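You operate a simulated robot arm through the tools that you are given. There is no shell and no other tool.

The job below is to be done with a simulated robot arm. You get a single attempt, and the scene is never put back.

## Task
Put things in order on the top of the kit cart. At the end: the yellow box from the top of the kit cart stands on top of the black charger (marked "60 V"); the green block stands where the yellow box stood; the white cloth stands where the brown small carton (marked "CAPS") stood; the brown small carton from the top of the kit cart stands where the green block stood; whatever was shut is shut again. Leave all else as you found it, and nothing knocked over.

The check looks at the end state, three seconds after you hand in, the way a careful person would. Anything else that was tipped, shoved, dropped, spilled or broken makes it a failure. Lids that push on must go on centred and level and be pressed home; caps that screw on are set level and turned clockwise until they are tight. Flat cloth is picked up by pressing the open fingertips on it (5 to 10 N) and closing them slowly along it; thin cloth reads only 2 to 8 mm in the jaws.

## Robot
A 7-joint arm with a two-finger parallel gripper, fixed in place. Base frame: the origin is at the foot of the arm, x ahead of it, y to its left, z up; the work surface is at about z = 0.9. Lengths are in m, angles in degrees, forces in N, time in s.
With the tool pointing down near the work surface it reaches from about 0.3 to 0.68 m from the base axis. Its first joint turns from -66.0 to 66.0 degrees. Payload 1.57 kg.
The tool frame sits at the grasp point between the pads (the TCP): z along the fingers, y along the line on which they close. The tips reach 0.03 m beyond it. The gripper opens to 0.11 m. The fingers are 0.024 m wide and 0.012 m thick; the gripper's body (0.048 by 0.112 m) begins 0.078 m behind the TCP.
Orientation is that of the tool frame in the base frame, as [roll, pitch, yaw] about the fixed x, y, z axes, in that order (R = Rz(yaw) Ry(pitch) Rx(roll)). With the fingers straight down and closing along the base's y, the tool's x points along the base's -x, its y along +y and its z along -z.

## Interface
- The arm moves only by the tool apply_moves. Its argument "steps" is a list of rows, each an object of numbers (a shift or turn left out is 0, a gripper value left out holds the last): "x", "y", "z": the shift along the tool's x, y, z in m; "ax", "ay", "az": the turn, a rotation vector about the tool's x, y, z in degrees. In form: [{"x": .., "y": .., "z": .., "ax": .., "ay": .., "az": ..}, ...]. A call has 1 to 20 rows; each row shifts and turns the commanded pose from where the row before left it, along the tool's axes as they then stand. "grip" is the closure, from 0 (fully open) to 1 (shut), set as the call begins (left out, the last holds). A row lasts 0.2 s, in which the tool goes at most 0.05 m and 8.6 degrees; a call with a longer step from one row to the next is refused whole, and so is a gripper value outside its range. A pose out of reach is approached as far as the arm can. The call stops where the force on the tool passes 40 N (or 10 N more than at its start, if that is more) or the arm is blocked; 0.2 s more then pass. The fingers move at their own pace (about 0.108 m/s each) and stop on an object; they squeeze with about 22 N. The grip force told is the motor's: it shows also when the fingers shut on nothing. Time passes only in rows, and 0.2 s behind the last, so rows that do not move let the fingers close. It gives the time, the measured TCP pose, the force on the tool (base axes), the opening and the grip force at its end, in the units of the frame above (readings bear some noise), with the torque about the TCP (base axes, N m) and any sound that the robot's microphone picked up, and new pictures: "show" is both (left out), scene, wrist or none.
- Cameras (640 x 400 px; columns grow to the right, rows downward): "scene" is fixed at [0.1676, -0.3969, 1.3966]; the picture's right is [0.74, -0.68, 0.00], its down [-0.43, -0.47, -0.77] and it looks along [0.52, 0.57, -0.64] (base axes); focal length 312 px, centre (320, 200). "wrist" rides on the gripper at [0.07, 0.016, -0.141] in the tool frame; the picture's right is [-0.23, 0.97, 0.00], its down [-0.86, -0.20, -0.48] and it looks along [-0.47, -0.11, 0.88] (tool axes); focal length 222 px, centre (320, 200). There is no depth. A picture from a camera that has moved, and an enlarged one, comes with that camera's place and axes in the base frame and with its lens.
- zoom(camera, box): a new picture of the part [left, top, right, bottom] of that camera's present view, enlarged. No time passes.
- hand_in(): hands the job in; it is judged then, once.

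Places have to be worked out from the pictures, the camera data and where the tool is seen. Open the gripper and draw the arm clear of the work before you hand the job in, unless the task says otherwise.

The tools are called after "Request:" as a command line: name --argument value ..., lists and objects as JSON in quotes. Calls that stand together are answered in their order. apply_moves: Moves the arm, as the interface text tells. Its arguments: {"type":"object","properties":{"steps":{"type":"array"},"grip":{"type":"number"},"show":{"type":"string","enum":["both","scene","wrist","none"]}},"required":["steps"]} The other tools are called the same way: zoom (camera, box) takes an enlarged picture of a part of a camera's view; hand_in () hands the job in.

At the start:

```text
t: 0.0
tcp_pos: [0.3915, -0.1679, 1.1383]
ee_rot: [179.9, 0.0, -179.9]
force: [0.1, 0.6, -0.1]
ft_torque: [-0.04, -0.02, -0.01]
width: 0.1101
gripper_force: 0.1
```

scene: 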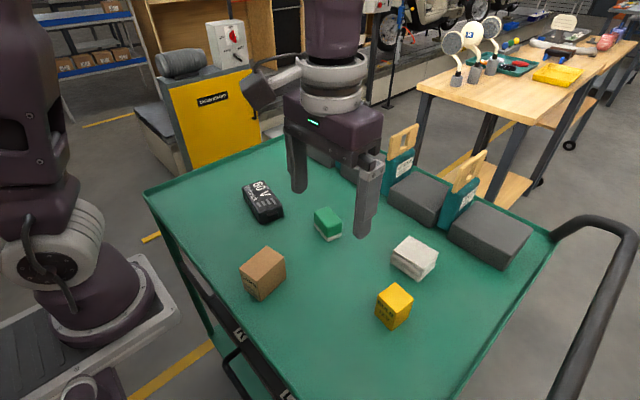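
wrist: 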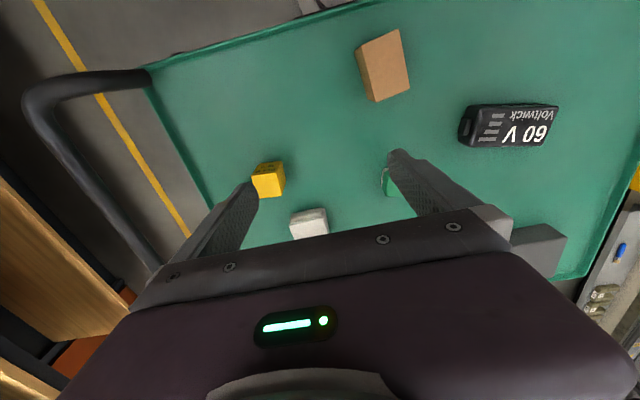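

I'll start by looking closer at the objects on the cart top before moving anything.

Request:
zoom --camera "scene" --box '[220, 160, 460, 340]'

Request:
zoom --camera "wrist" --box '[220, 20, 580, 250]'

Request:
zoom --camera "scene" --box '[360, 220, 460, 340]'

```text
2.22 times, centred on (340, 250) of scene
camera zoom: at [0.1676, -0.3969, 1.3966], right [0.74, -0.68, 0.0], down [-0.43, -0.47, -0.77], along [0.52, 0.57, -0.64], focal length 694 px, centre (276, 89)
```

zoom: 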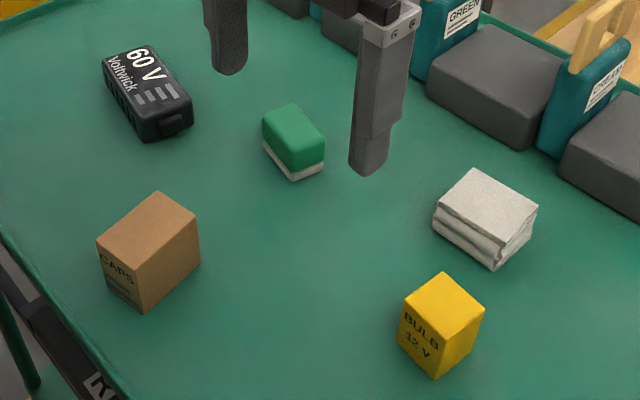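

```text
1.74 times, centred on (400, 135) of wrist
camera zoom: at [0.3219, -0.1521, 1.2784], right [0.23, 0.97, 0.0], down [0.86, -0.2, 0.48], along [0.47, -0.11, -0.88], focal length 386 px, centre (181, 313)
```

zoom: 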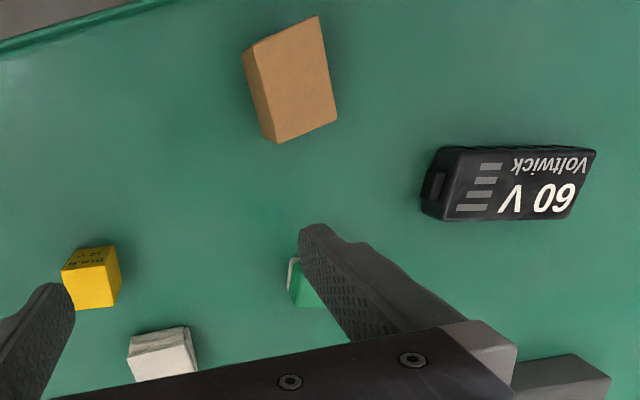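

```text
3.33 times, centred on (410, 280) of scene
camera zoom: at [0.1676, -0.3969, 1.3966], right [0.74, -0.68, 0.0], down [-0.43, -0.47, -0.77], along [0.52, 0.57, -0.64], focal length 1042 px, centre (20, -67)
```

zoom: 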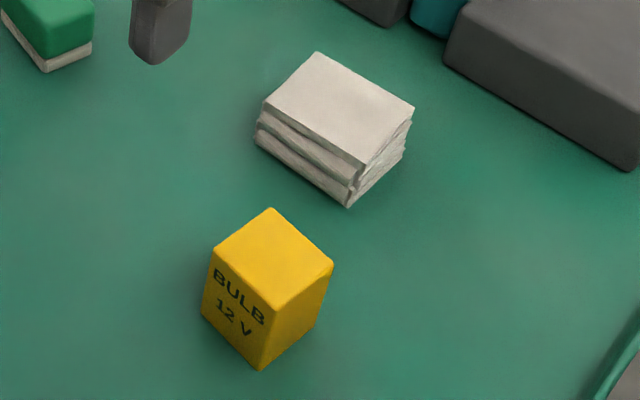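

The yellow box seems to be at about (0.451, -0.268), roughly 0.04 square. The charger is near (0.468, 0.113). I'll move above the yellow box for a better look straight down.

Request:
apply_moves --steps '[{"x": -0.0146, "y": -0.02425, "z": 0.0095}, {"x": -0.0146, "y": -0.02425, "z": 0.0095}, {"x": -0.0146, "y": -0.02425, "z": 0.0095}, {"x": -0.0146, "y": -0.02425, "z": 0.0095}, {}]' --grip 0 --show "both"

```text
t: 1.2
tcp_pos: [0.4514, -0.2663, 1.0993]
ee_rot: [-180.0, 0.0, -180.0]
force: [1.4, -1.0, -0.6]
ft_torque: [0.01, 0.02, -0.02]
width: 0.11
gripper_force: 0.1
camera wrist: at [0.3807, -0.2491, 1.2399], right [0.23, 0.97, 0.0], down [0.86, -0.2, 0.48], along [0.47, -0.11, -0.88], focal length 222 px, centre (320, 200)
```

scene: 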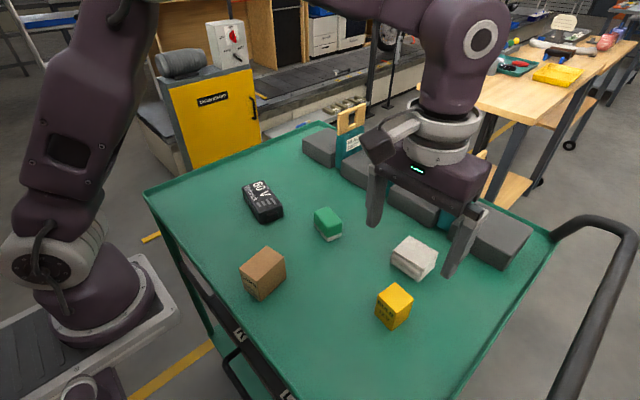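
wrist: 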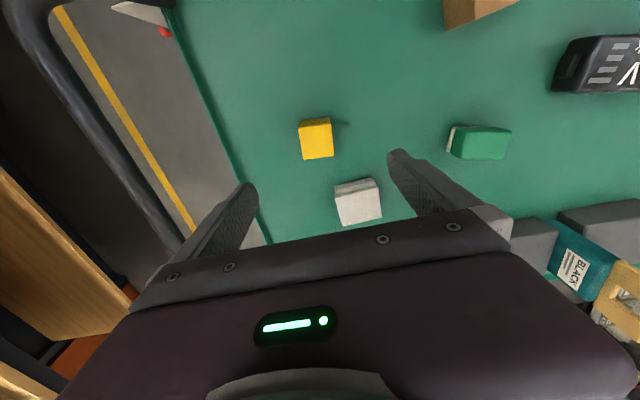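

Now I'm above the yellow box, so I'll zoom in on the wrist and scene views to get its edges and those of its neighbours.

Request:
zoom --camera "wrist" --box '[270, 90, 400, 240]'

Request:
zoom --camera "wrist" --box '[400, 80, 560, 190]'

Request:
zoom --camera "scene" --box '[230, 170, 350, 310]'

Request:
zoom --camera "scene" --box '[350, 210, 470, 340]'

```text
2.67 times, centred on (335, 165) of wrist
camera zoom: at [0.3807, -0.2491, 1.2399], right [0.23, 0.97, 0.0], down [0.86, -0.2, 0.48], along [0.47, -0.11, -0.88], focal length 592 px, centre (280, 293)
```

zoom: 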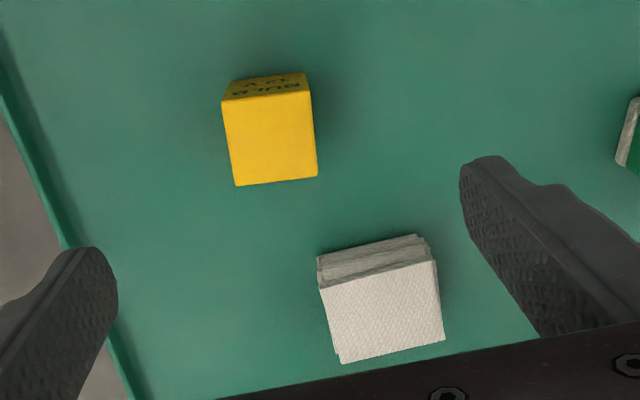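

```text
3.64 times, centred on (480, 135) of wrist
camera zoom: at [0.3807, -0.2491, 1.2399], right [0.23, 0.97, 0.0], down [0.86, -0.2, 0.48], along [0.47, -0.11, -0.88], focal length 808 px, centre (-262, 436)
```

zoom: 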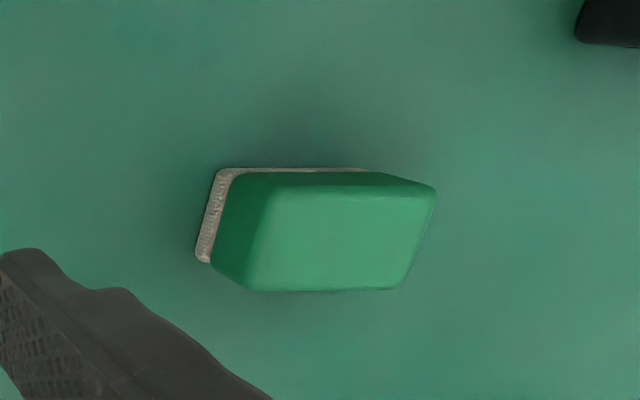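

```text
2.86 times, centred on (290, 240) of scene
camera zoom: at [0.1676, -0.3969, 1.3966], right [0.74, -0.68, 0.0], down [-0.43, -0.47, -0.77], along [0.52, 0.57, -0.64], focal length 893 px, centre (406, 86)
```

zoom: 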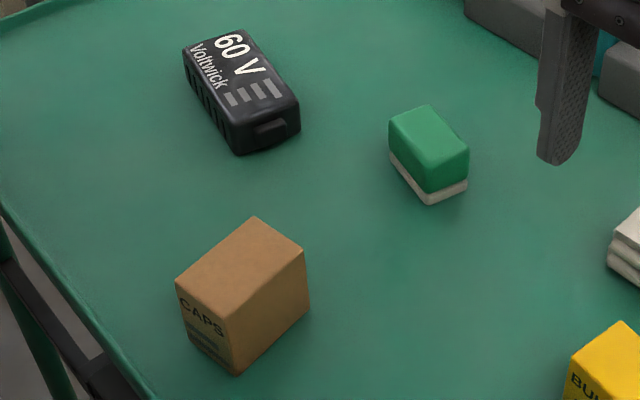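

```text
3.08 times, centred on (410, 275) of scene
camera zoom: at [0.1676, -0.3969, 1.3966], right [0.74, -0.68, 0.0], down [-0.43, -0.47, -0.77], along [0.52, 0.57, -0.64], focal length 962 px, centre (43, -31)
```

zoom: 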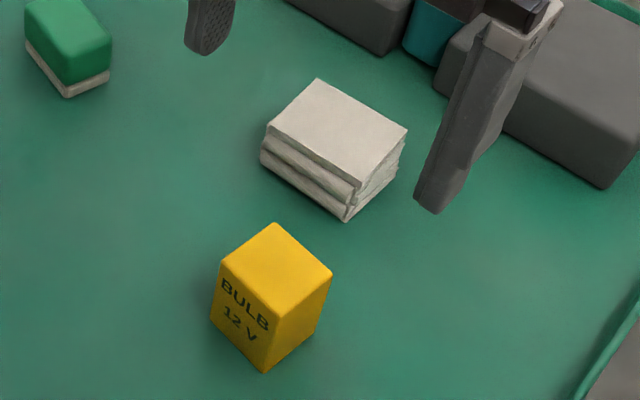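

From the pictures, the yellow box is at about (0.449, -0.269), turned about -7°, with its top near z 0.955. The others are roughly: green (0.513, -0.048), carton (0.333, -0.064), cloth (0.572, -0.229). Next I'll look at the charger from above.

Request:
apply_moves --steps '[{"x": -0.002, "y": 0.0376}, {"x": -0.002, "y": 0.0376}, {"x": -0.002, "y": 0.0376}, {"x": -0.002, "y": 0.0376}, {"x": -0.002, "y": 0.0376}, {"x": -0.002, "y": 0.0376}, {"x": -0.002, "y": 0.0376}, {"x": -0.002, "y": 0.0376}, {"x": -0.002, "y": 0.0376}, {"x": -0.002, "y": 0.0376}, {}]' --grip 0 --show "both"

```text
t: 3.6
tcp_pos: [0.4707, 0.1114, 1.1012]
ee_rot: [179.9, -0.1, -180.0]
force: [-0.2, -0.3, 0.0]
ft_torque: [0.03, -0.02, 0.0]
width: 0.11
gripper_force: 0.0
camera wrist: at [0.3998, 0.128, 1.2403], right [0.23, 0.97, 0.0], down [0.86, -0.2, 0.48], along [0.47, -0.11, -0.88], focal length 222 px, centre (320, 200)
```

scene: 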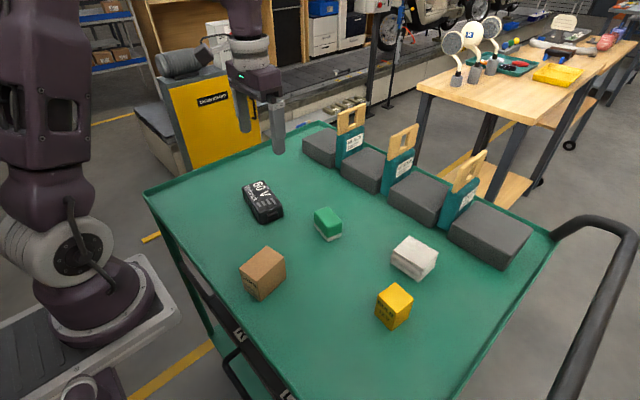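
wrist: 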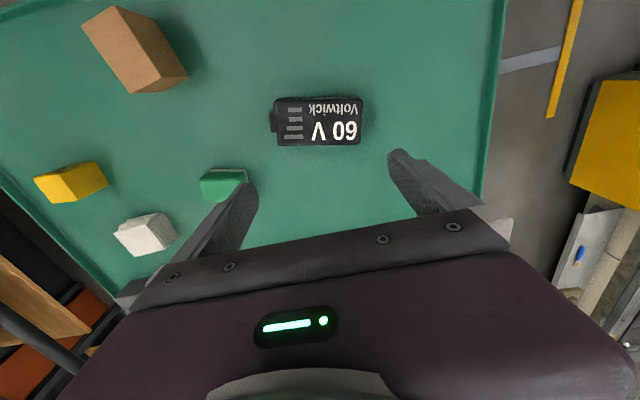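

Request:
zoom --camera "wrist" --box '[250, 75, 390, 165]'

Request:
zoom --camera "scene" --box '[225, 165, 305, 235]'

Request:
zoom --camera "scene" --box '[300, 100, 560, 280]'

```text
4.44 times, centred on (320, 120) of wrist
camera zoom: at [0.3998, 0.128, 1.2403], right [0.23, 0.97, 0.0], down [0.86, -0.2, 0.48], along [0.47, -0.11, -0.88], focal length 987 px, centre (320, 556)
```

zoom: 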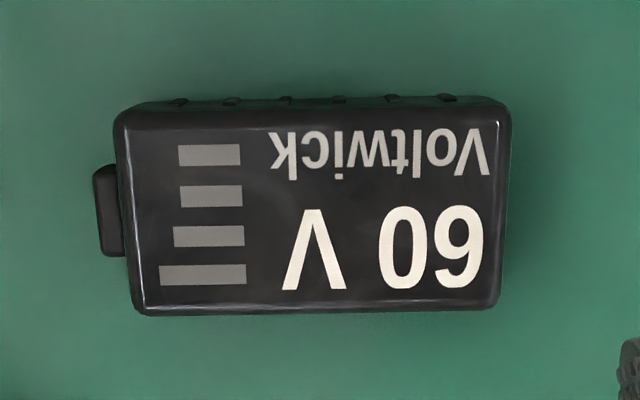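

```text
5.71 times, centred on (265, 200) of scene
camera zoom: at [0.1676, -0.3969, 1.3966], right [0.74, -0.68, 0.0], down [-0.43, -0.47, -0.77], along [0.52, 0.57, -0.64], focal length 1786 px, centre (634, 200)
```

zoom: 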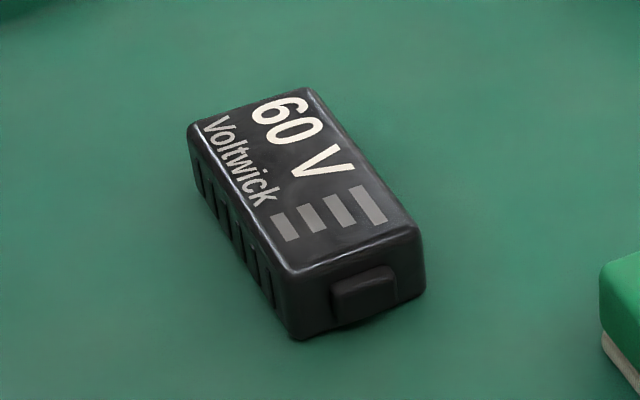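

```text
2.22 times, centred on (430, 190) of scene
camera zoom: at [0.1676, -0.3969, 1.3966], right [0.74, -0.68, 0.0], down [-0.43, -0.47, -0.77], along [0.52, 0.57, -0.64], focal length 694 px, centre (76, 222)
```

zoom: 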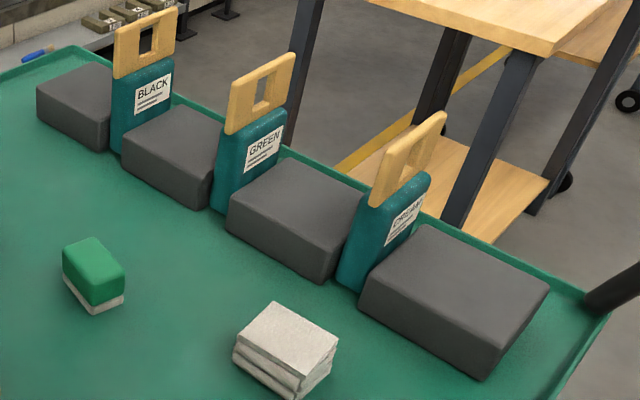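

The charger's top is about 0.103 × 0.051, centred at (0.451, 0.115), with its short axis turned about -13.5° and its top near z 0.937. Next I'll look at the green block and the carton from above.

Request:
apply_moves --steps '[{"x": 0.0101, "y": -0.0333, "z": -0.0038}, {"x": 0.0101, "y": -0.0333, "z": -0.0038}, {"x": 0.0101, "y": -0.0333, "z": -0.0038}, {"x": 0.0101, "y": -0.0333, "z": -0.0038}, {"x": 0.0101, "y": -0.0333, "z": -0.0038}, {}]' --grip 0 --show "wrist"

```text
t: 5.0
tcp_pos: [0.4229, -0.0545, 1.1184]
ee_rot: [-179.9, 0.1, -180.0]
force: [-0.9, -0.4, 0.2]
ft_torque: [-0.02, -0.01, -0.02]
width: 0.1099
gripper_force: 0.0
camera wrist: at [0.3517, -0.0385, 1.2594], right [0.23, 0.97, 0.0], down [0.86, -0.2, 0.48], along [0.47, -0.11, -0.88], focal length 222 px, centre (320, 200)
```

wrist: 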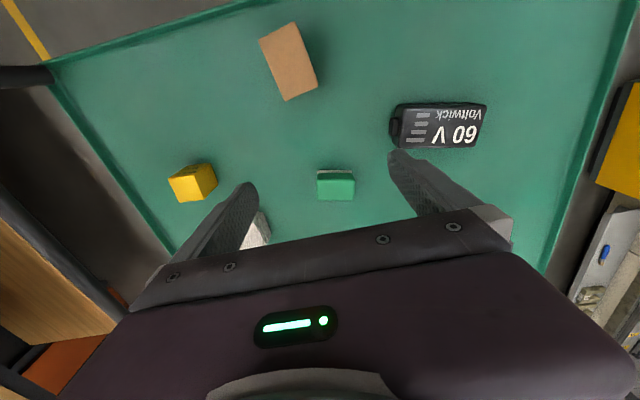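

Request:
zoom --camera "wrist" --box '[245, 10, 335, 110]'

Request:
zoom --camera "wrist" --box '[295, 150, 375, 220]'

Request:
zoom --camera "scene" --box '[295, 195, 365, 255]'

Request:
zoom --camera "scene" --box '[225, 235, 305, 310]'

```text
4.00 times, centred on (290, 60) of wrist
camera zoom: at [0.3517, -0.0385, 1.2594], right [0.23, 0.97, 0.0], down [0.86, -0.2, 0.48], along [0.47, -0.11, -0.88], focal length 888 px, centre (440, 760)
```

zoom: 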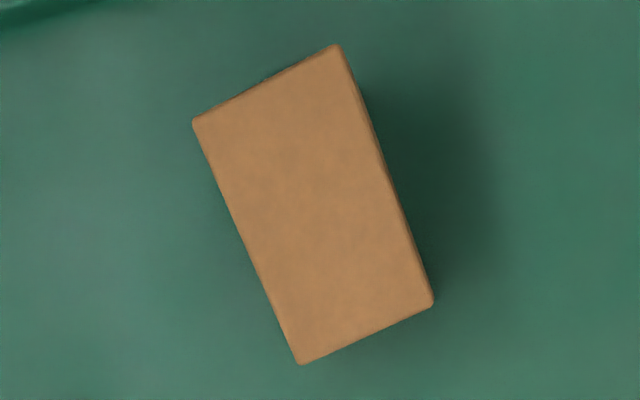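

```text
5.71 times, centred on (335, 185) of wrist
camera zoom: at [0.3517, -0.0385, 1.2594], right [0.23, 0.97, 0.0], down [0.86, -0.2, 0.48], along [0.47, -0.11, -0.88], focal length 1269 px, centre (234, 286)
```

zoom: 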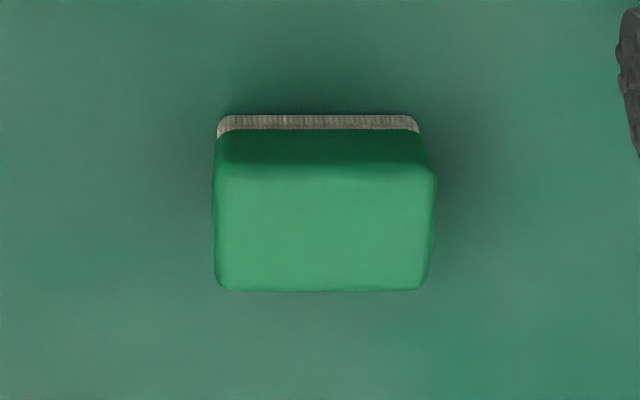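

```text
6.67 times, centred on (330, 225) of scene
camera zoom: at [0.1676, -0.3969, 1.3966], right [0.74, -0.68, 0.0], down [-0.43, -0.47, -0.77], along [0.52, 0.57, -0.64], focal length 2084 px, centre (253, 33)
```

zoom: 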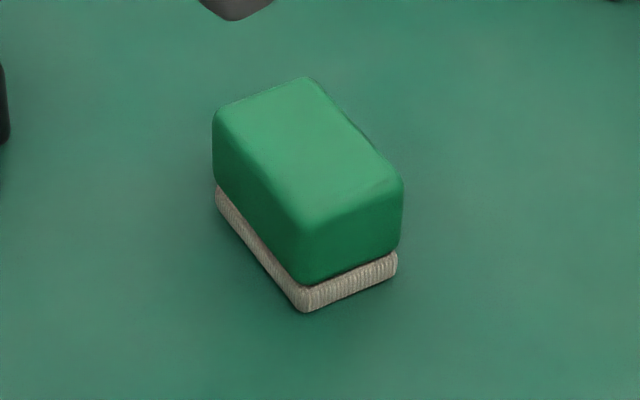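

```text
5.33 times, centred on (265, 272) of scene
camera zoom: at [0.1676, -0.3969, 1.3966], right [0.74, -0.68, 0.0], down [-0.43, -0.47, -0.77], along [0.52, 0.57, -0.64], focal length 1667 px, centre (613, -187)
```

zoom: 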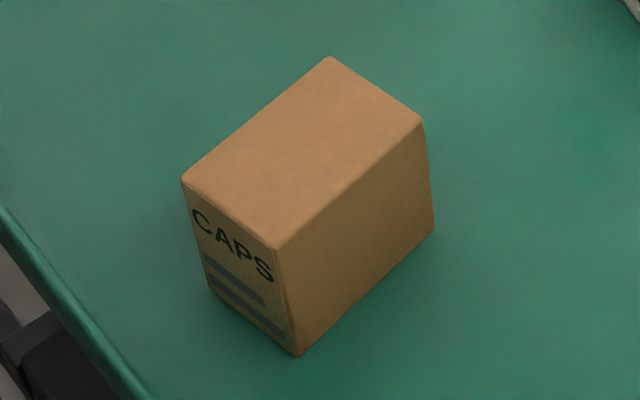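

The green block's centre is about (0.514, -0.049), turned about -13°, 0.060 × 0.038. The carton's is about (0.331, -0.069), turned about +9°, 0.065 × 0.044, with its top near 0.962. I'm going above the yellow box with the tool yawed -7.5° to match it.

Request:
apply_moves --steps '[{"x": -0.00477, "y": -0.0358, "z": 0.008}, {"x": -0.00477, "y": -0.0358, "z": 0.008}, {"x": -0.00477, "y": -0.0358, "z": 0.008}, {"x": -0.00477, "y": -0.0358, "z": 0.008}, {"x": -0.00477, "y": -0.0358, "z": 0.008}, {"x": -0.00477, "y": -0.0358, "z": 0.008}, {"az": 7.5}, {"z": 0.02}, {"z": 0.02}, {"z": 0.02}, {}]' --grip 0 --show "both"

```text
t: 7.4
tcp_pos: [0.4496, -0.2706, 1.0112]
ee_rot: [-180.0, -0.1, 172.5]
force: [-0.4, -0.3, 0.1]
ft_torque: [0.01, -0.01, 0.03]
width: 0.11
gripper_force: 0.2
camera wrist: at [0.3801, -0.2452, 1.1503], right [0.35, 0.94, 0.0], down [0.82, -0.31, 0.48], along [0.45, -0.17, -0.88], focal length 222 px, centre (320, 200)
```

scene: 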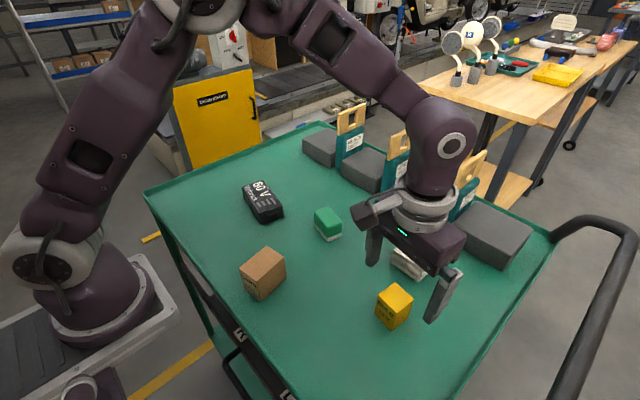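
wrist: 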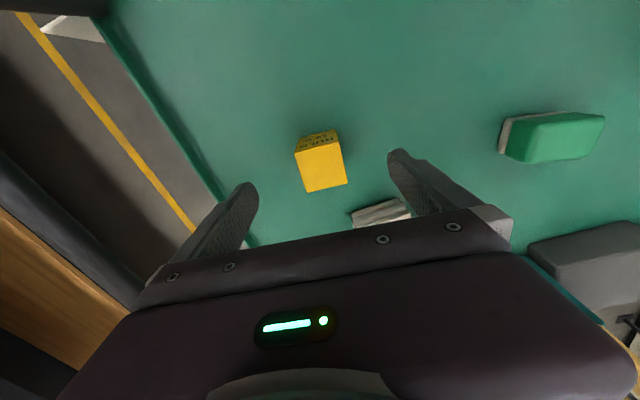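

The tool is now over the box at yaw -7.5°. I'll zoom in to check that the box is lined up before going down.

Request:
zoom --camera "wrist" --box '[200, 110, 440, 260]'

```text
2.67 times, centred on (320, 185) of wrist
camera zoom: at [0.3801, -0.2452, 1.1503], right [0.35, 0.94, 0.0], down [0.82, -0.31, 0.48], along [0.45, -0.17, -0.88], focal length 592 px, centre (320, 240)
```

zoom: 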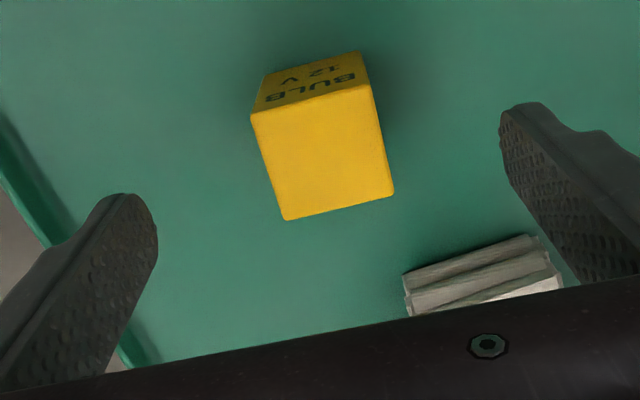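

In the tool frame the box is well aligned, about 3 mm toward base +x. I'll correct that and go down around it to TCP z ≈ 0.945, with the tips at about 0.915.

Request:
apply_moves --steps '[{"x": -0.0028, "y": 0.0006, "z": 0.0165}, {"z": 0.0165}, {"z": 0.0165}, {"z": 0.0165}, {}]' --grip 0 --show "wrist"

```text
t: 8.6
tcp_pos: [0.453, -0.2714, 0.9456]
ee_rot: [-179.9, 0.0, 172.5]
force: [-0.6, 0.7, 0.1]
ft_torque: [0.0, 0.02, -0.02]
width: 0.1097
gripper_force: 0.0
camera wrist: at [0.385, -0.2455, 1.0847], right [0.35, 0.94, 0.0], down [0.82, -0.31, 0.48], along [0.45, -0.17, -0.88], focal length 222 px, centre (320, 200)
```

wrist: 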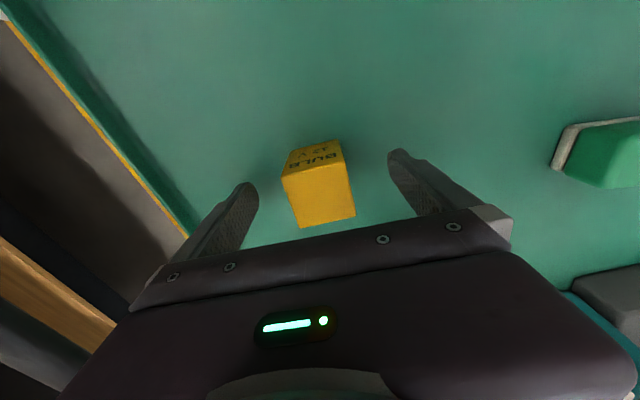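

The fingers straddle the box with no contact. I'll go down in 1 mm rows to see where the table is.

Request:
apply_moves --steps '[{"z": 0.002}, {"z": 0.002}, {"z": 0.002}, {"z": 0.001}, {"z": 0.001}, {}]' --grip 0 --show "none"

```text
t: 10.0
tcp_pos: [0.4523, -0.2697, 0.9378]
ee_rot: [-180.0, -0.1, 172.6]
force: [0.3, 0.7, -1.1]
ft_torque: [0.03, -0.01, 0.0]
width: 0.1099
gripper_force: 0.0
```

Still no contact with the tips at 0.908, so I'll go a few millimetres further.

Request:
apply_moves --steps '[{"z": 0.001}, {"z": 0.001}, {"z": 0.001}, {"z": 0.001}, {}]' --grip 0 --show "none"

```text
t: 11.2
tcp_pos: [0.452, -0.2708, 0.933]
ee_rot: [-179.9, 0.0, 172.5]
force: [0.4, -0.5, -0.4]
ft_torque: [-0.01, 0.04, 0.01]
width: 0.1099
gripper_force: 0.1
```

Request:
apply_moves --steps '[{"z": 0.001}, {"z": 0.001}, {"z": 0.001}, {}]' --grip 0 --show "none"

```text
t: 12.2
tcp_pos: [0.4516, -0.271, 0.9301]
ee_rot: [180.0, 0.0, 172.5]
force: [1.1, -0.6, -0.5]
ft_torque: [-0.01, 0.01, 0.01]
width: 0.1101
gripper_force: 0.2
```

Request:
apply_moves --steps '[{"z": 0.001}, {"z": 0.001}, {}]' --grip 0 --show "none"

```text
t: 13.0
tcp_pos: [0.4513, -0.2695, 0.9299]
ee_rot: [180.0, 0.2, 172.5]
force: [-2.9, 2.2, 9.3]
ft_torque: [0.58, 0.12, 0.13]
width: 0.1098
gripper_force: 0.0
stopped in row 3: the force on the tool passed its limit at 42 N (the readings are from after the stop); the commanded pose is now the measured one
```

The tips met the table at TCP z ≈ 0.930, so the table is at z ≈ 0.900. I'll rise 4 mm and close on the box.

Request:
apply_moves --steps '[{"z": -0.002}, {"z": -0.002}]' --grip 0 --show "none"

Request:
apply_moves --steps '[{}, {}, {}, {}]' --grip 0.62 --show "both"

```text
t: 13.6
tcp_pos: [0.4533, -0.2711, 0.9333]
ee_rot: [-180.0, 0.0, 172.5]
force: [-0.7, -0.1, -0.1]
ft_torque: [0.01, -0.01, -0.02]
width: 0.1098
gripper_force: 0.1
```

```text
t: 14.6
tcp_pos: [0.4521, -0.2709, 0.9353]
ee_rot: [179.9, 0.1, 172.5]
force: [0.0, 0.2, 0.6]
ft_torque: [-0.03, -0.01, 0.01]
width: 0.0424
gripper_force: 0.0
camera wrist: at [0.3842, -0.2453, 1.0738], right [0.35, 0.94, 0.0], down [0.82, -0.31, 0.48], along [0.45, -0.17, -0.88], focal length 222 px, centre (320, 200)
```

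scene: 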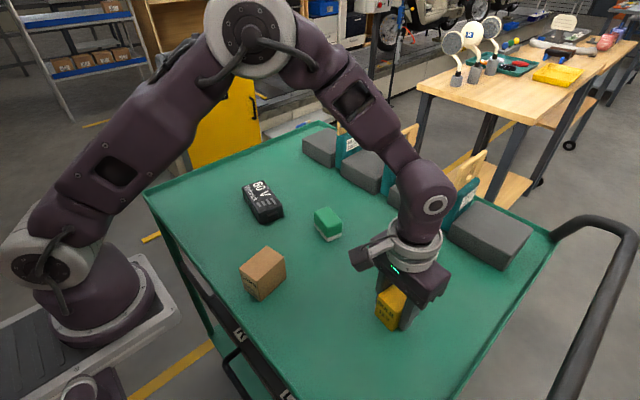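
wrist: 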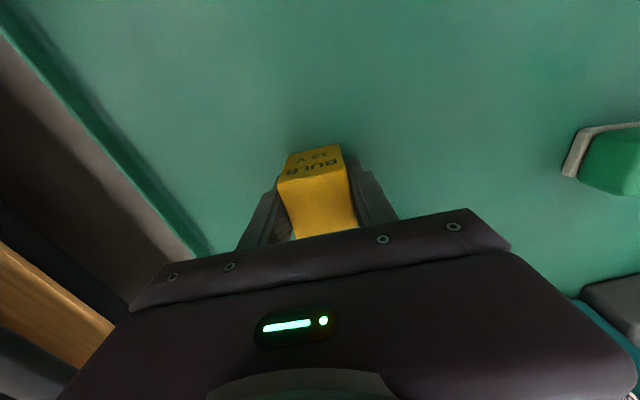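

The opening is 0.042 and no grip force yet, so the pads only just meet the box. I'll close a little further and check.

Request:
apply_moves --steps '[{}, {}, {}]' --grip 0.7 --show "wrist"

```text
t: 15.4
tcp_pos: [0.4519, -0.272, 0.9343]
ee_rot: [179.9, 0.1, 172.5]
force: [-0.4, 0.0, -0.2]
ft_torque: [-0.03, 0.04, 0.0]
width: 0.0415
gripper_force: 22.3
camera wrist: at [0.3842, -0.2452, 1.0738], right [0.35, 0.94, 0.0], down [0.82, -0.31, 0.48], along [0.45, -0.17, -0.88], focal length 222 px, centre (320, 200)
```

wrist: 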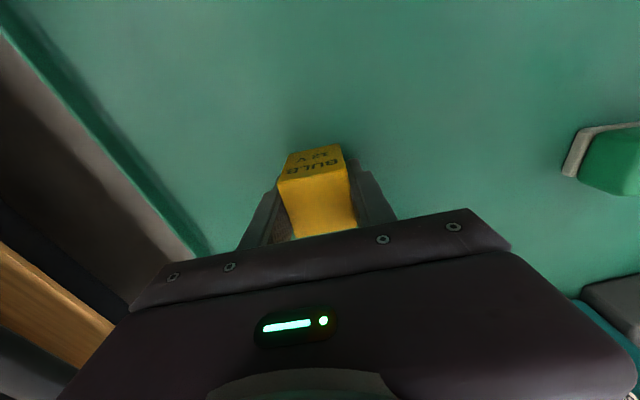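

It's gripped at 0.0415 m with 22 N. I'll zoom to measure how the box sits in the fingers along tool x.

Request:
zoom --camera "wrist" --box '[240, 130, 400, 250]'

```text
3.33 times, centred on (320, 190) of wrist
camera zoom: at [0.3842, -0.2452, 1.0738], right [0.35, 0.94, 0.0], down [0.82, -0.31, 0.48], along [0.45, -0.17, -0.88], focal length 740 px, centre (320, 233)
```

zoom: 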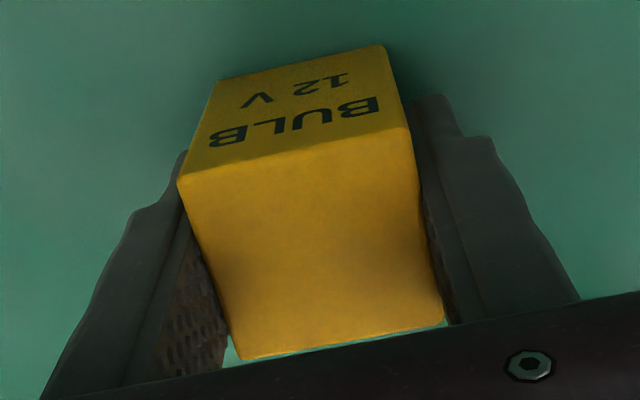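

The box is centred in the fingers within about 2 mm, so its original place is about (0.452, -0.271). I'll lift it straight up first.

Request:
apply_moves --steps '[{"z": -0.01}, {"z": -0.02}, {"z": -0.03}, {"z": -0.03}, {"z": -0.03}, {}]' --grip 0.7 --show "both"

```text
t: 16.8
tcp_pos: [0.4535, -0.2695, 1.0547]
ee_rot: [180.0, 0.1, 172.5]
force: [0.5, 0.5, -0.7]
ft_torque: [0.01, -0.01, 0.03]
width: 0.0415
gripper_force: 22.1
camera wrist: at [0.3855, -0.2438, 1.1949], right [0.35, 0.94, 0.0], down [0.82, -0.31, 0.48], along [0.45, -0.17, -0.88], focal length 222 px, centre (320, 200)
```

scene: 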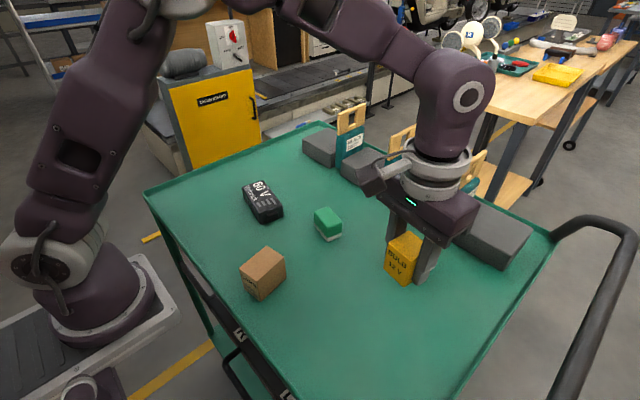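
wrist: 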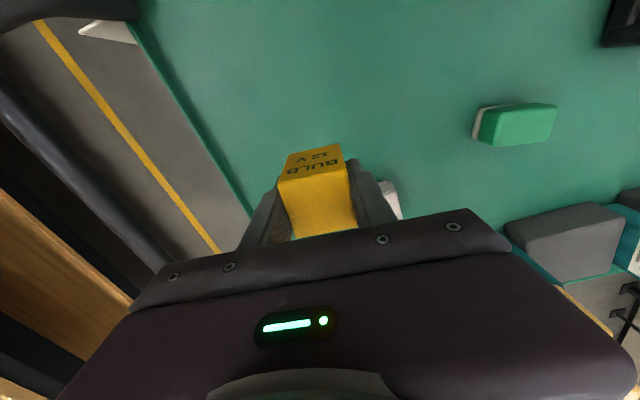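

The box is lifted cleanly. I'll carry it over the charger and add 6° of yaw to match the charger's -13.5°.

Request:
apply_moves --steps '[{"x": 0.00428, "y": 0.0318}, {"x": 0.00428, "y": 0.0318}, {"x": 0.00428, "y": 0.0318}, {"x": 0.00428, "y": 0.0318}, {"x": 0.00428, "y": 0.0318}, {"x": 0.00428, "y": 0.0318}, {"x": 0.00428, "y": 0.0318}, {"x": 0.00428, "y": 0.0318}, {"x": 0.00428, "y": 0.0318}, {"x": 0.00428, "y": 0.0318}, {"x": 0.00428, "y": 0.0318}, {"x": 0.00428, "y": 0.0318}, {"az": 6.0}, {}, {}]' --grip 0.7 --show "both"

```text
t: 20.0
tcp_pos: [0.4505, 0.1148, 1.0535]
ee_rot: [-180.0, 0.0, 166.5]
force: [0.3, 0.1, -0.4]
ft_torque: [0.03, 0.0, 0.02]
width: 0.0415
gripper_force: 22.0
camera wrist: at [0.3857, 0.1465, 1.1931], right [0.45, 0.89, 0.0], down [0.78, -0.39, 0.48], along [0.43, -0.22, -0.88], focal length 222 px, centre (320, 200)
```

scene: 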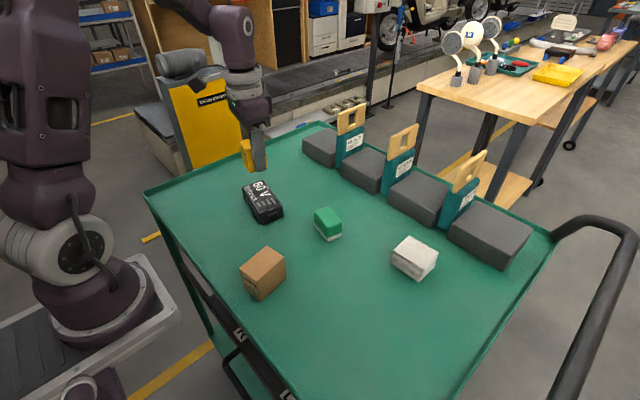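
wrist: 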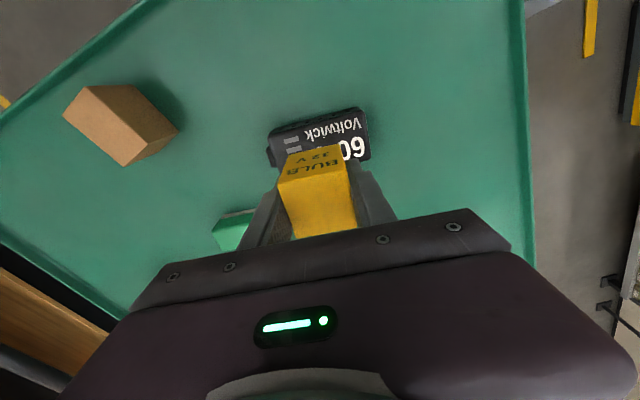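

I'm over the charger and will zoom in to check alignment before lowering.

Request:
zoom --camera "wrist" --box '[240, 90, 400, 240]'

Request:
zoom --camera "scene" --box '[210, 120, 320, 235]'

```text
2.67 times, centred on (320, 165) of wrist
camera zoom: at [0.3857, 0.1465, 1.1931], right [0.45, 0.89, 0.0], down [0.78, -0.39, 0.48], along [0.43, -0.22, -0.88], focal length 592 px, centre (320, 293)
```

zoom: 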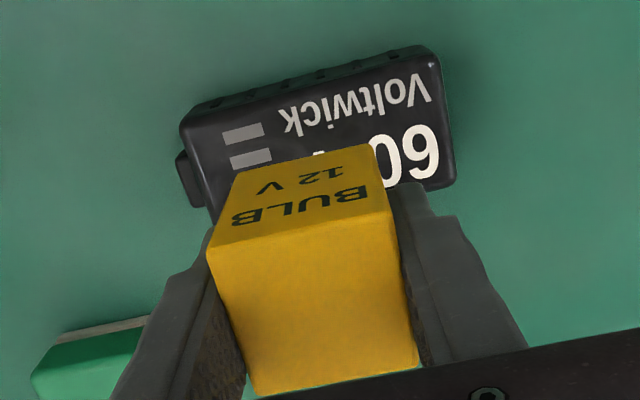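

```text
3.48 times, centred on (265, 178) of scene
camera zoom: at [0.1676, -0.3969, 1.3966], right [0.74, -0.68, 0.0], down [-0.43, -0.47, -0.77], along [0.52, 0.57, -0.64], focal length 1087 px, centre (511, 278)
```

zoom: 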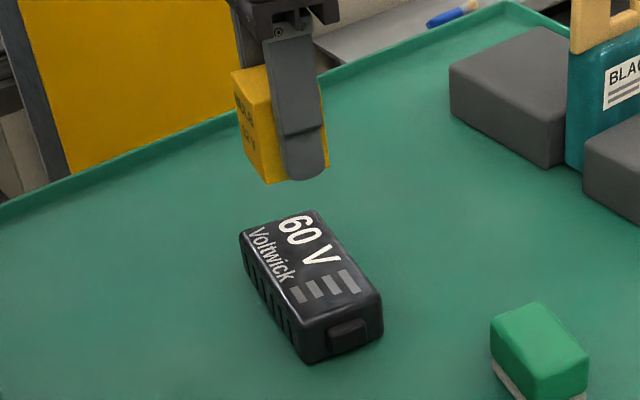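

Alignment is within about 2 mm and 2°. I'll lower to about 1 cm above the charger top and check again.

Request:
apply_moves --steps '[{"z": 0.02}, {"z": 0.02}, {"z": 0.02}, {"z": 0.009}, {}]' --grip 0.7 --show "both"

Request:
zoom --camera "scene" --box '[210, 140, 320, 235]'

Request:
zoom --camera "wrist" --box '[240, 90, 400, 240]'

```text
t: 21.2
tcp_pos: [0.4513, 0.1146, 0.9834]
ee_rot: [-179.9, 0.1, 166.5]
force: [-1.1, 0.3, -1.0]
ft_torque: [0.01, -0.01, 0.01]
width: 0.0415
gripper_force: 22.3
camera wrist: at [0.3859, 0.1474, 1.1235], right [0.45, 0.89, 0.0], down [0.78, -0.39, 0.48], along [0.43, -0.21, -0.88], focal length 222 px, centre (320, 200)
```

scene: 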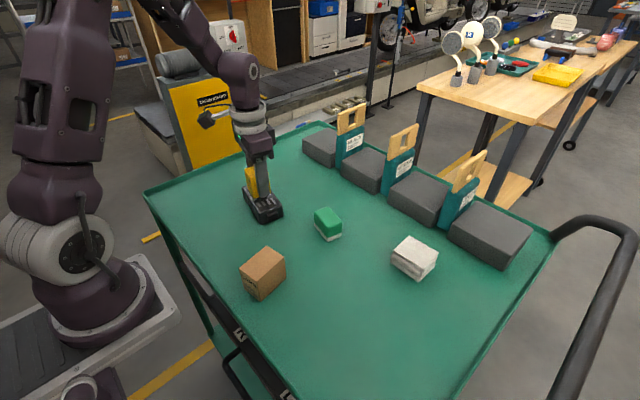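
wrist: 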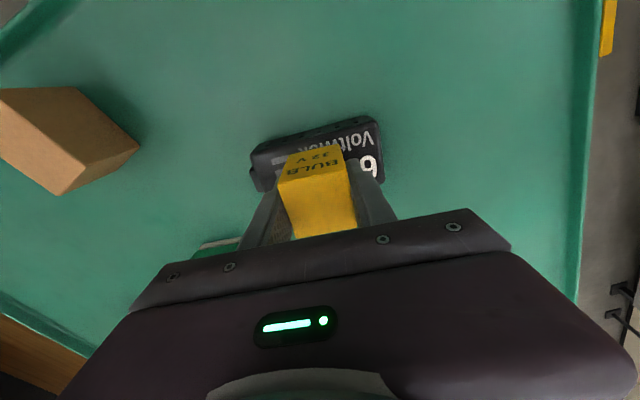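

```text
4.21 times, centred on (265, 188) of scene
camera zoom: at [0.1676, -0.3969, 1.3966], right [0.74, -0.68, 0.0], down [-0.43, -0.47, -0.77], along [0.52, 0.57, -0.64], focal length 1316 px, centre (552, 253)
```

zoom: 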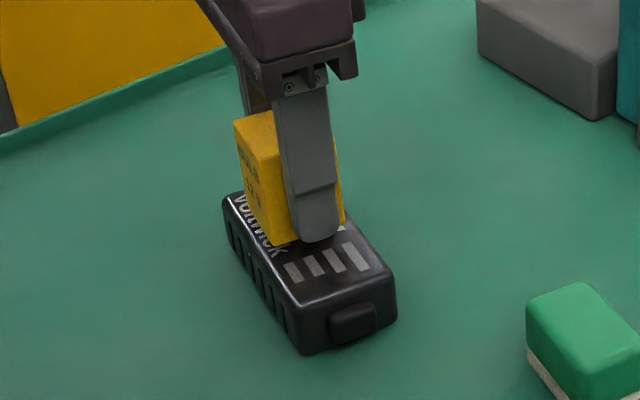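

```text
2.67 times, centred on (320, 165) of wrist
camera zoom: at [0.3859, 0.1474, 1.1235], right [0.45, 0.89, 0.0], down [0.78, -0.39, 0.48], along [0.43, -0.21, -0.88], focal length 592 px, centre (320, 293)
```

zoom: 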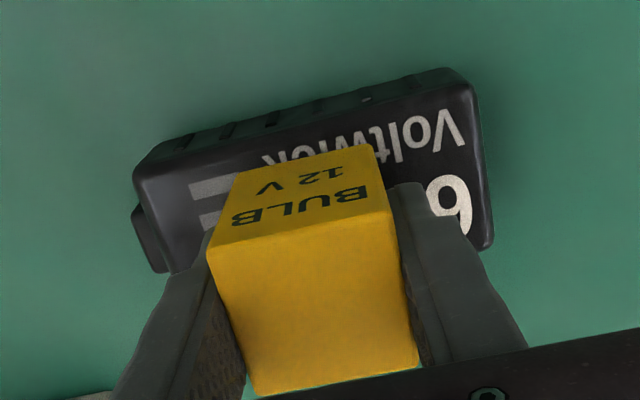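

It's well centred over the charger. I'll lower slowly toward contact.

Request:
apply_moves --steps '[{"z": 0.002}, {"z": 0.002}, {"z": 0.002}, {"z": 0.001}, {"z": 0.001}, {}]' --grip 0.7 --show "none"

```text
t: 22.6
tcp_pos: [0.451, 0.1132, 0.9765]
ee_rot: [-179.9, 0.1, 166.6]
force: [0.1, -0.1, 0.1]
ft_torque: [0.0, -0.01, 0.0]
width: 0.0414
gripper_force: 22.2
```

Request:
apply_moves --steps '[{"z": 0.001}, {"z": 0.001}, {"z": 0.001}, {}]' --grip 0.7 --show "none"

```text
t: 23.6
tcp_pos: [0.4523, 0.1136, 0.9739]
ee_rot: [-180.0, 0.1, 166.5]
force: [0.4, -0.3, -0.2]
ft_torque: [0.0, 0.02, 0.01]
width: 0.0409
gripper_force: 22.5
```

Request:
apply_moves --steps '[{"z": 0.001}, {"z": 0.0005}, {}]' --grip 0.7 --show "none"

```text
t: 24.4
tcp_pos: [0.4514, 0.1147, 0.9713]
ee_rot: [-180.0, 0.2, 166.5]
force: [1.4, -0.4, -0.2]
ft_torque: [0.02, 0.01, 0.0]
width: 0.0413
gripper_force: 21.7
```

Request:
apply_moves --steps '[{"z": 0.0005}, {"z": 0.0005}, {}]' --grip 0.7 --show "scene"

Request:
zoom --camera "scene" --box '[230, 150, 300, 235]'

```text
t: 25.2
tcp_pos: [0.4519, 0.1143, 0.9718]
ee_rot: [-179.9, 0.2, 166.6]
force: [2.2, 0.0, 8.3]
ft_torque: [-0.02, 0.0, -0.01]
width: 0.0413
gripper_force: 22.0
```

scene: 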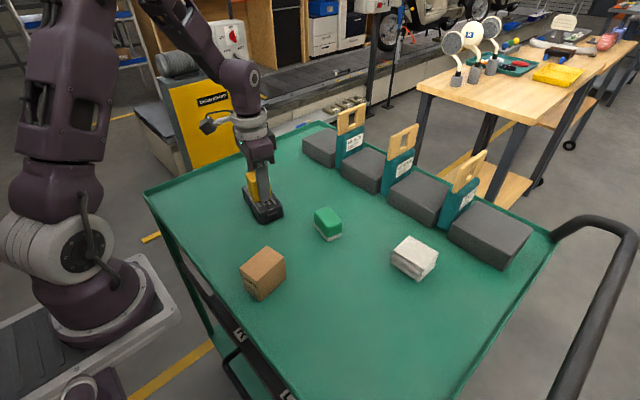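

```text
4.71 times, centred on (265, 192) of scene
camera zoom: at [0.1676, -0.3969, 1.3966], right [0.74, -0.68, 0.0], down [-0.43, -0.47, -0.77], along [0.52, 0.57, -0.64], focal length 1471 px, centre (579, 235)
```

zoom: 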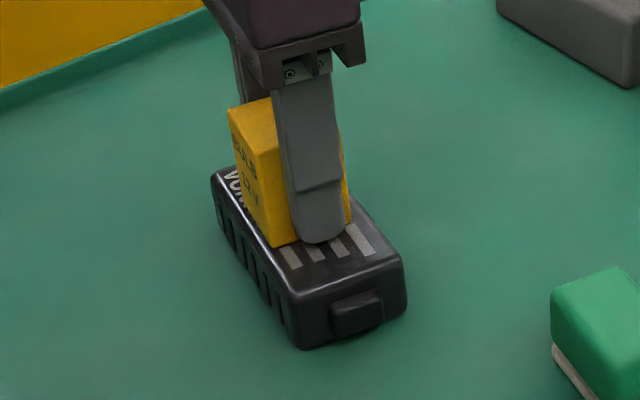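

Contact shows as 8 N upward, so the box is resting on the charger at z ≈ 0.9375. I'll release gently, then draw straight up.

Request:
apply_moves --steps '[{}, {}]' --grip 0.5 --show "none"

Request:
apply_moves --steps '[{"z": -0.005}, {"z": -0.01}, {"z": -0.02}, {"z": -0.03}, {"z": -0.03}, {"z": -0.03}, {}]' --grip 0.4 --show "both"

```text
t: 25.8
tcp_pos: [0.4516, 0.1144, 0.9714]
ee_rot: [179.9, 0.1, 166.5]
force: [0.2, -0.3, 0.2]
ft_torque: [0.0, 0.0, 0.01]
width: 0.0549
gripper_force: 0.1
```

```text
t: 27.4
tcp_pos: [0.4531, 0.1151, 1.0968]
ee_rot: [-179.9, 0.1, 166.5]
force: [0.1, 0.2, 0.2]
ft_torque: [-0.01, 0.01, 0.01]
width: 0.0659
gripper_force: 0.0
camera wrist: at [0.3878, 0.1464, 1.2366], right [0.45, 0.89, 0.0], down [0.78, -0.39, 0.48], along [0.43, -0.21, -0.88], focal length 222 px, centre (320, 200)
```

scene: 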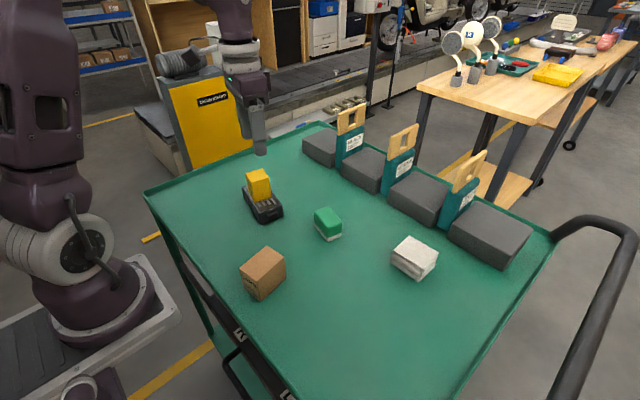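
wrist: 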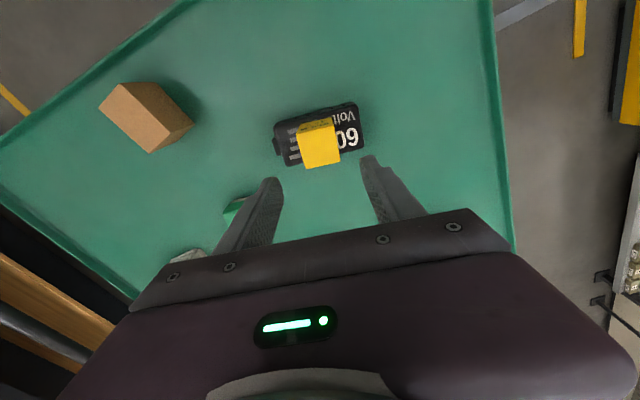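

The yellow box now sits squarely on the charger. Next is the green block near (0.514, -0.049), which shares the current tool yaw. I'm moving above it with the jaws open.

Request:
apply_moves --steps '[{"x": -0.01643, "y": -0.02413}, {"x": -0.01643, "y": -0.02413}, {"x": -0.01643, "y": -0.02413}, {"x": -0.01643, "y": -0.02413}, {"x": -0.01643, "y": -0.02413}, {"x": -0.01643, "y": -0.02413}, {"z": 0.025}, {"z": 0.025}, {"z": 0.025}, {}]' --grip 0 --show "both"

Request:
zoom --camera "wrist" --box '[200, 110, 440, 260]'

Request:
zoom --camera "scene" --box '[225, 150, 315, 240]'

```text
t: 29.6
tcp_pos: [0.5129, -0.0487, 1.0206]
ee_rot: [-180.0, 0.1, 166.5]
force: [0.0, -0.8, 0.0]
ft_torque: [0.0, 0.03, 0.02]
width: 0.1099
gripper_force: 0.1
camera wrist: at [0.4475, -0.0164, 1.1608], right [0.45, 0.89, 0.0], down [0.78, -0.39, 0.48], along [0.43, -0.21, -0.88], focal length 222 px, centre (320, 200)
```

scene: 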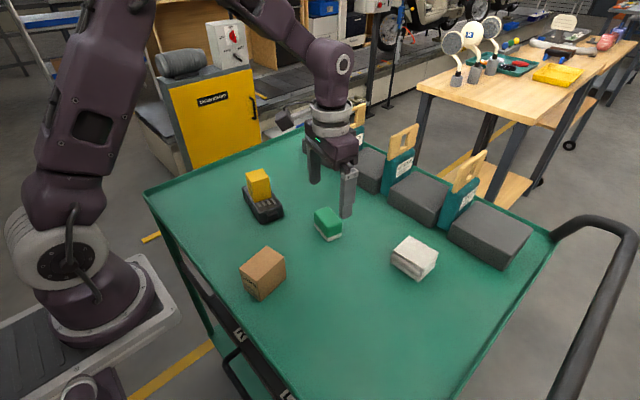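
wrist: 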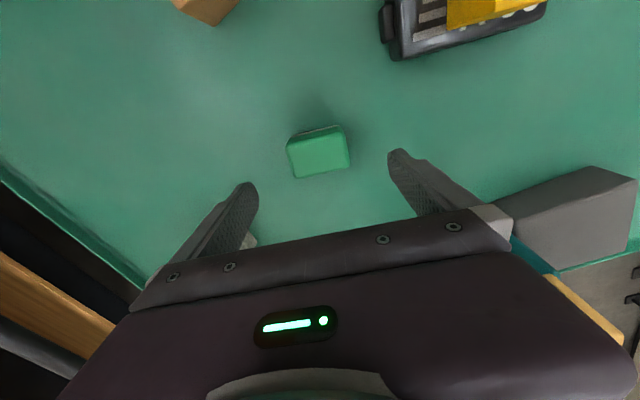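

```text
2.67 times, centred on (320, 185) of wrist
camera zoom: at [0.4475, -0.0164, 1.1608], right [0.45, 0.89, 0.0], down [0.78, -0.39, 0.48], along [0.43, -0.21, -0.88], focal length 592 px, centre (320, 240)
```

zoom: 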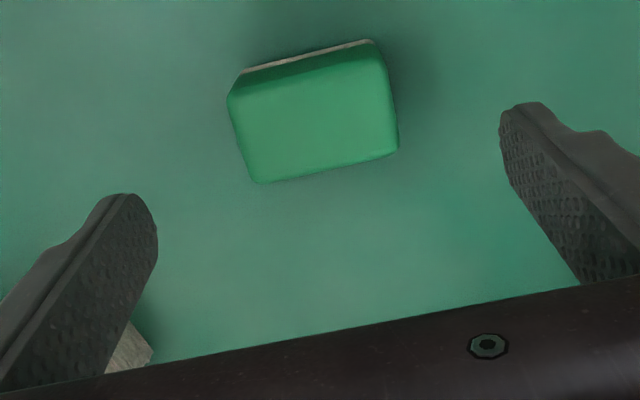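

```text
4.44 times, centred on (270, 195) of scene
camera zoom: at [0.1676, -0.3969, 1.3966], right [0.74, -0.68, 0.0], down [-0.43, -0.47, -0.77], along [0.52, 0.57, -0.64], focal length 1389 px, centre (542, 222)
```

zoom: 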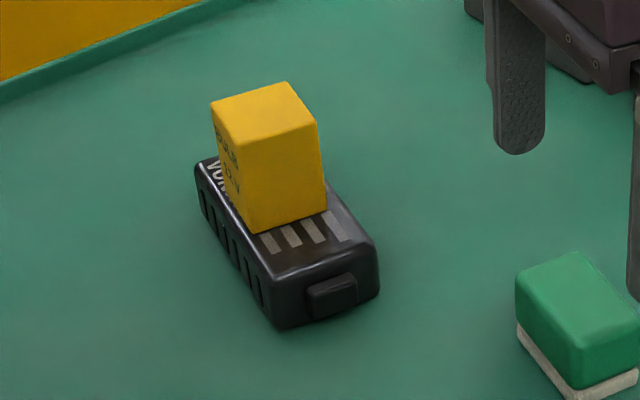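

The green block is nicely centred in the tool frame (offset about -0.6 mm, -1.4 mm) and aligned. I'll go down to TCP z ≈ 0.934, with the tips 4 mm above the table.

Request:
apply_moves --steps '[{"x": -0.0005, "y": -0.0012, "z": 0.02}, {"z": 0.02}, {"z": 0.02}, {"z": 0.02}, {"z": 0.006}, {}]' --grip 0 --show "wrist"

```text
t: 31.0
tcp_pos: [0.5133, -0.051, 0.9357]
ee_rot: [180.0, 0.2, 166.4]
force: [0.0, -0.6, 0.2]
ft_torque: [-0.03, 0.01, -0.02]
width: 0.1101
gripper_force: 0.0
camera wrist: at [0.448, -0.0184, 1.0751], right [0.45, 0.89, 0.0], down [0.78, -0.39, 0.48], along [0.43, -0.21, -0.88], focal length 222 px, centre (320, 200)
```

wrist: 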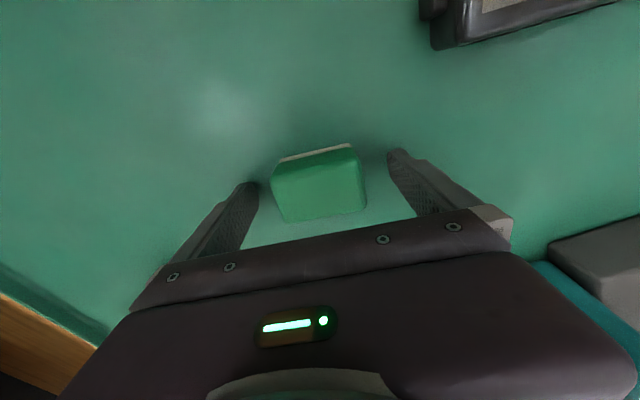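

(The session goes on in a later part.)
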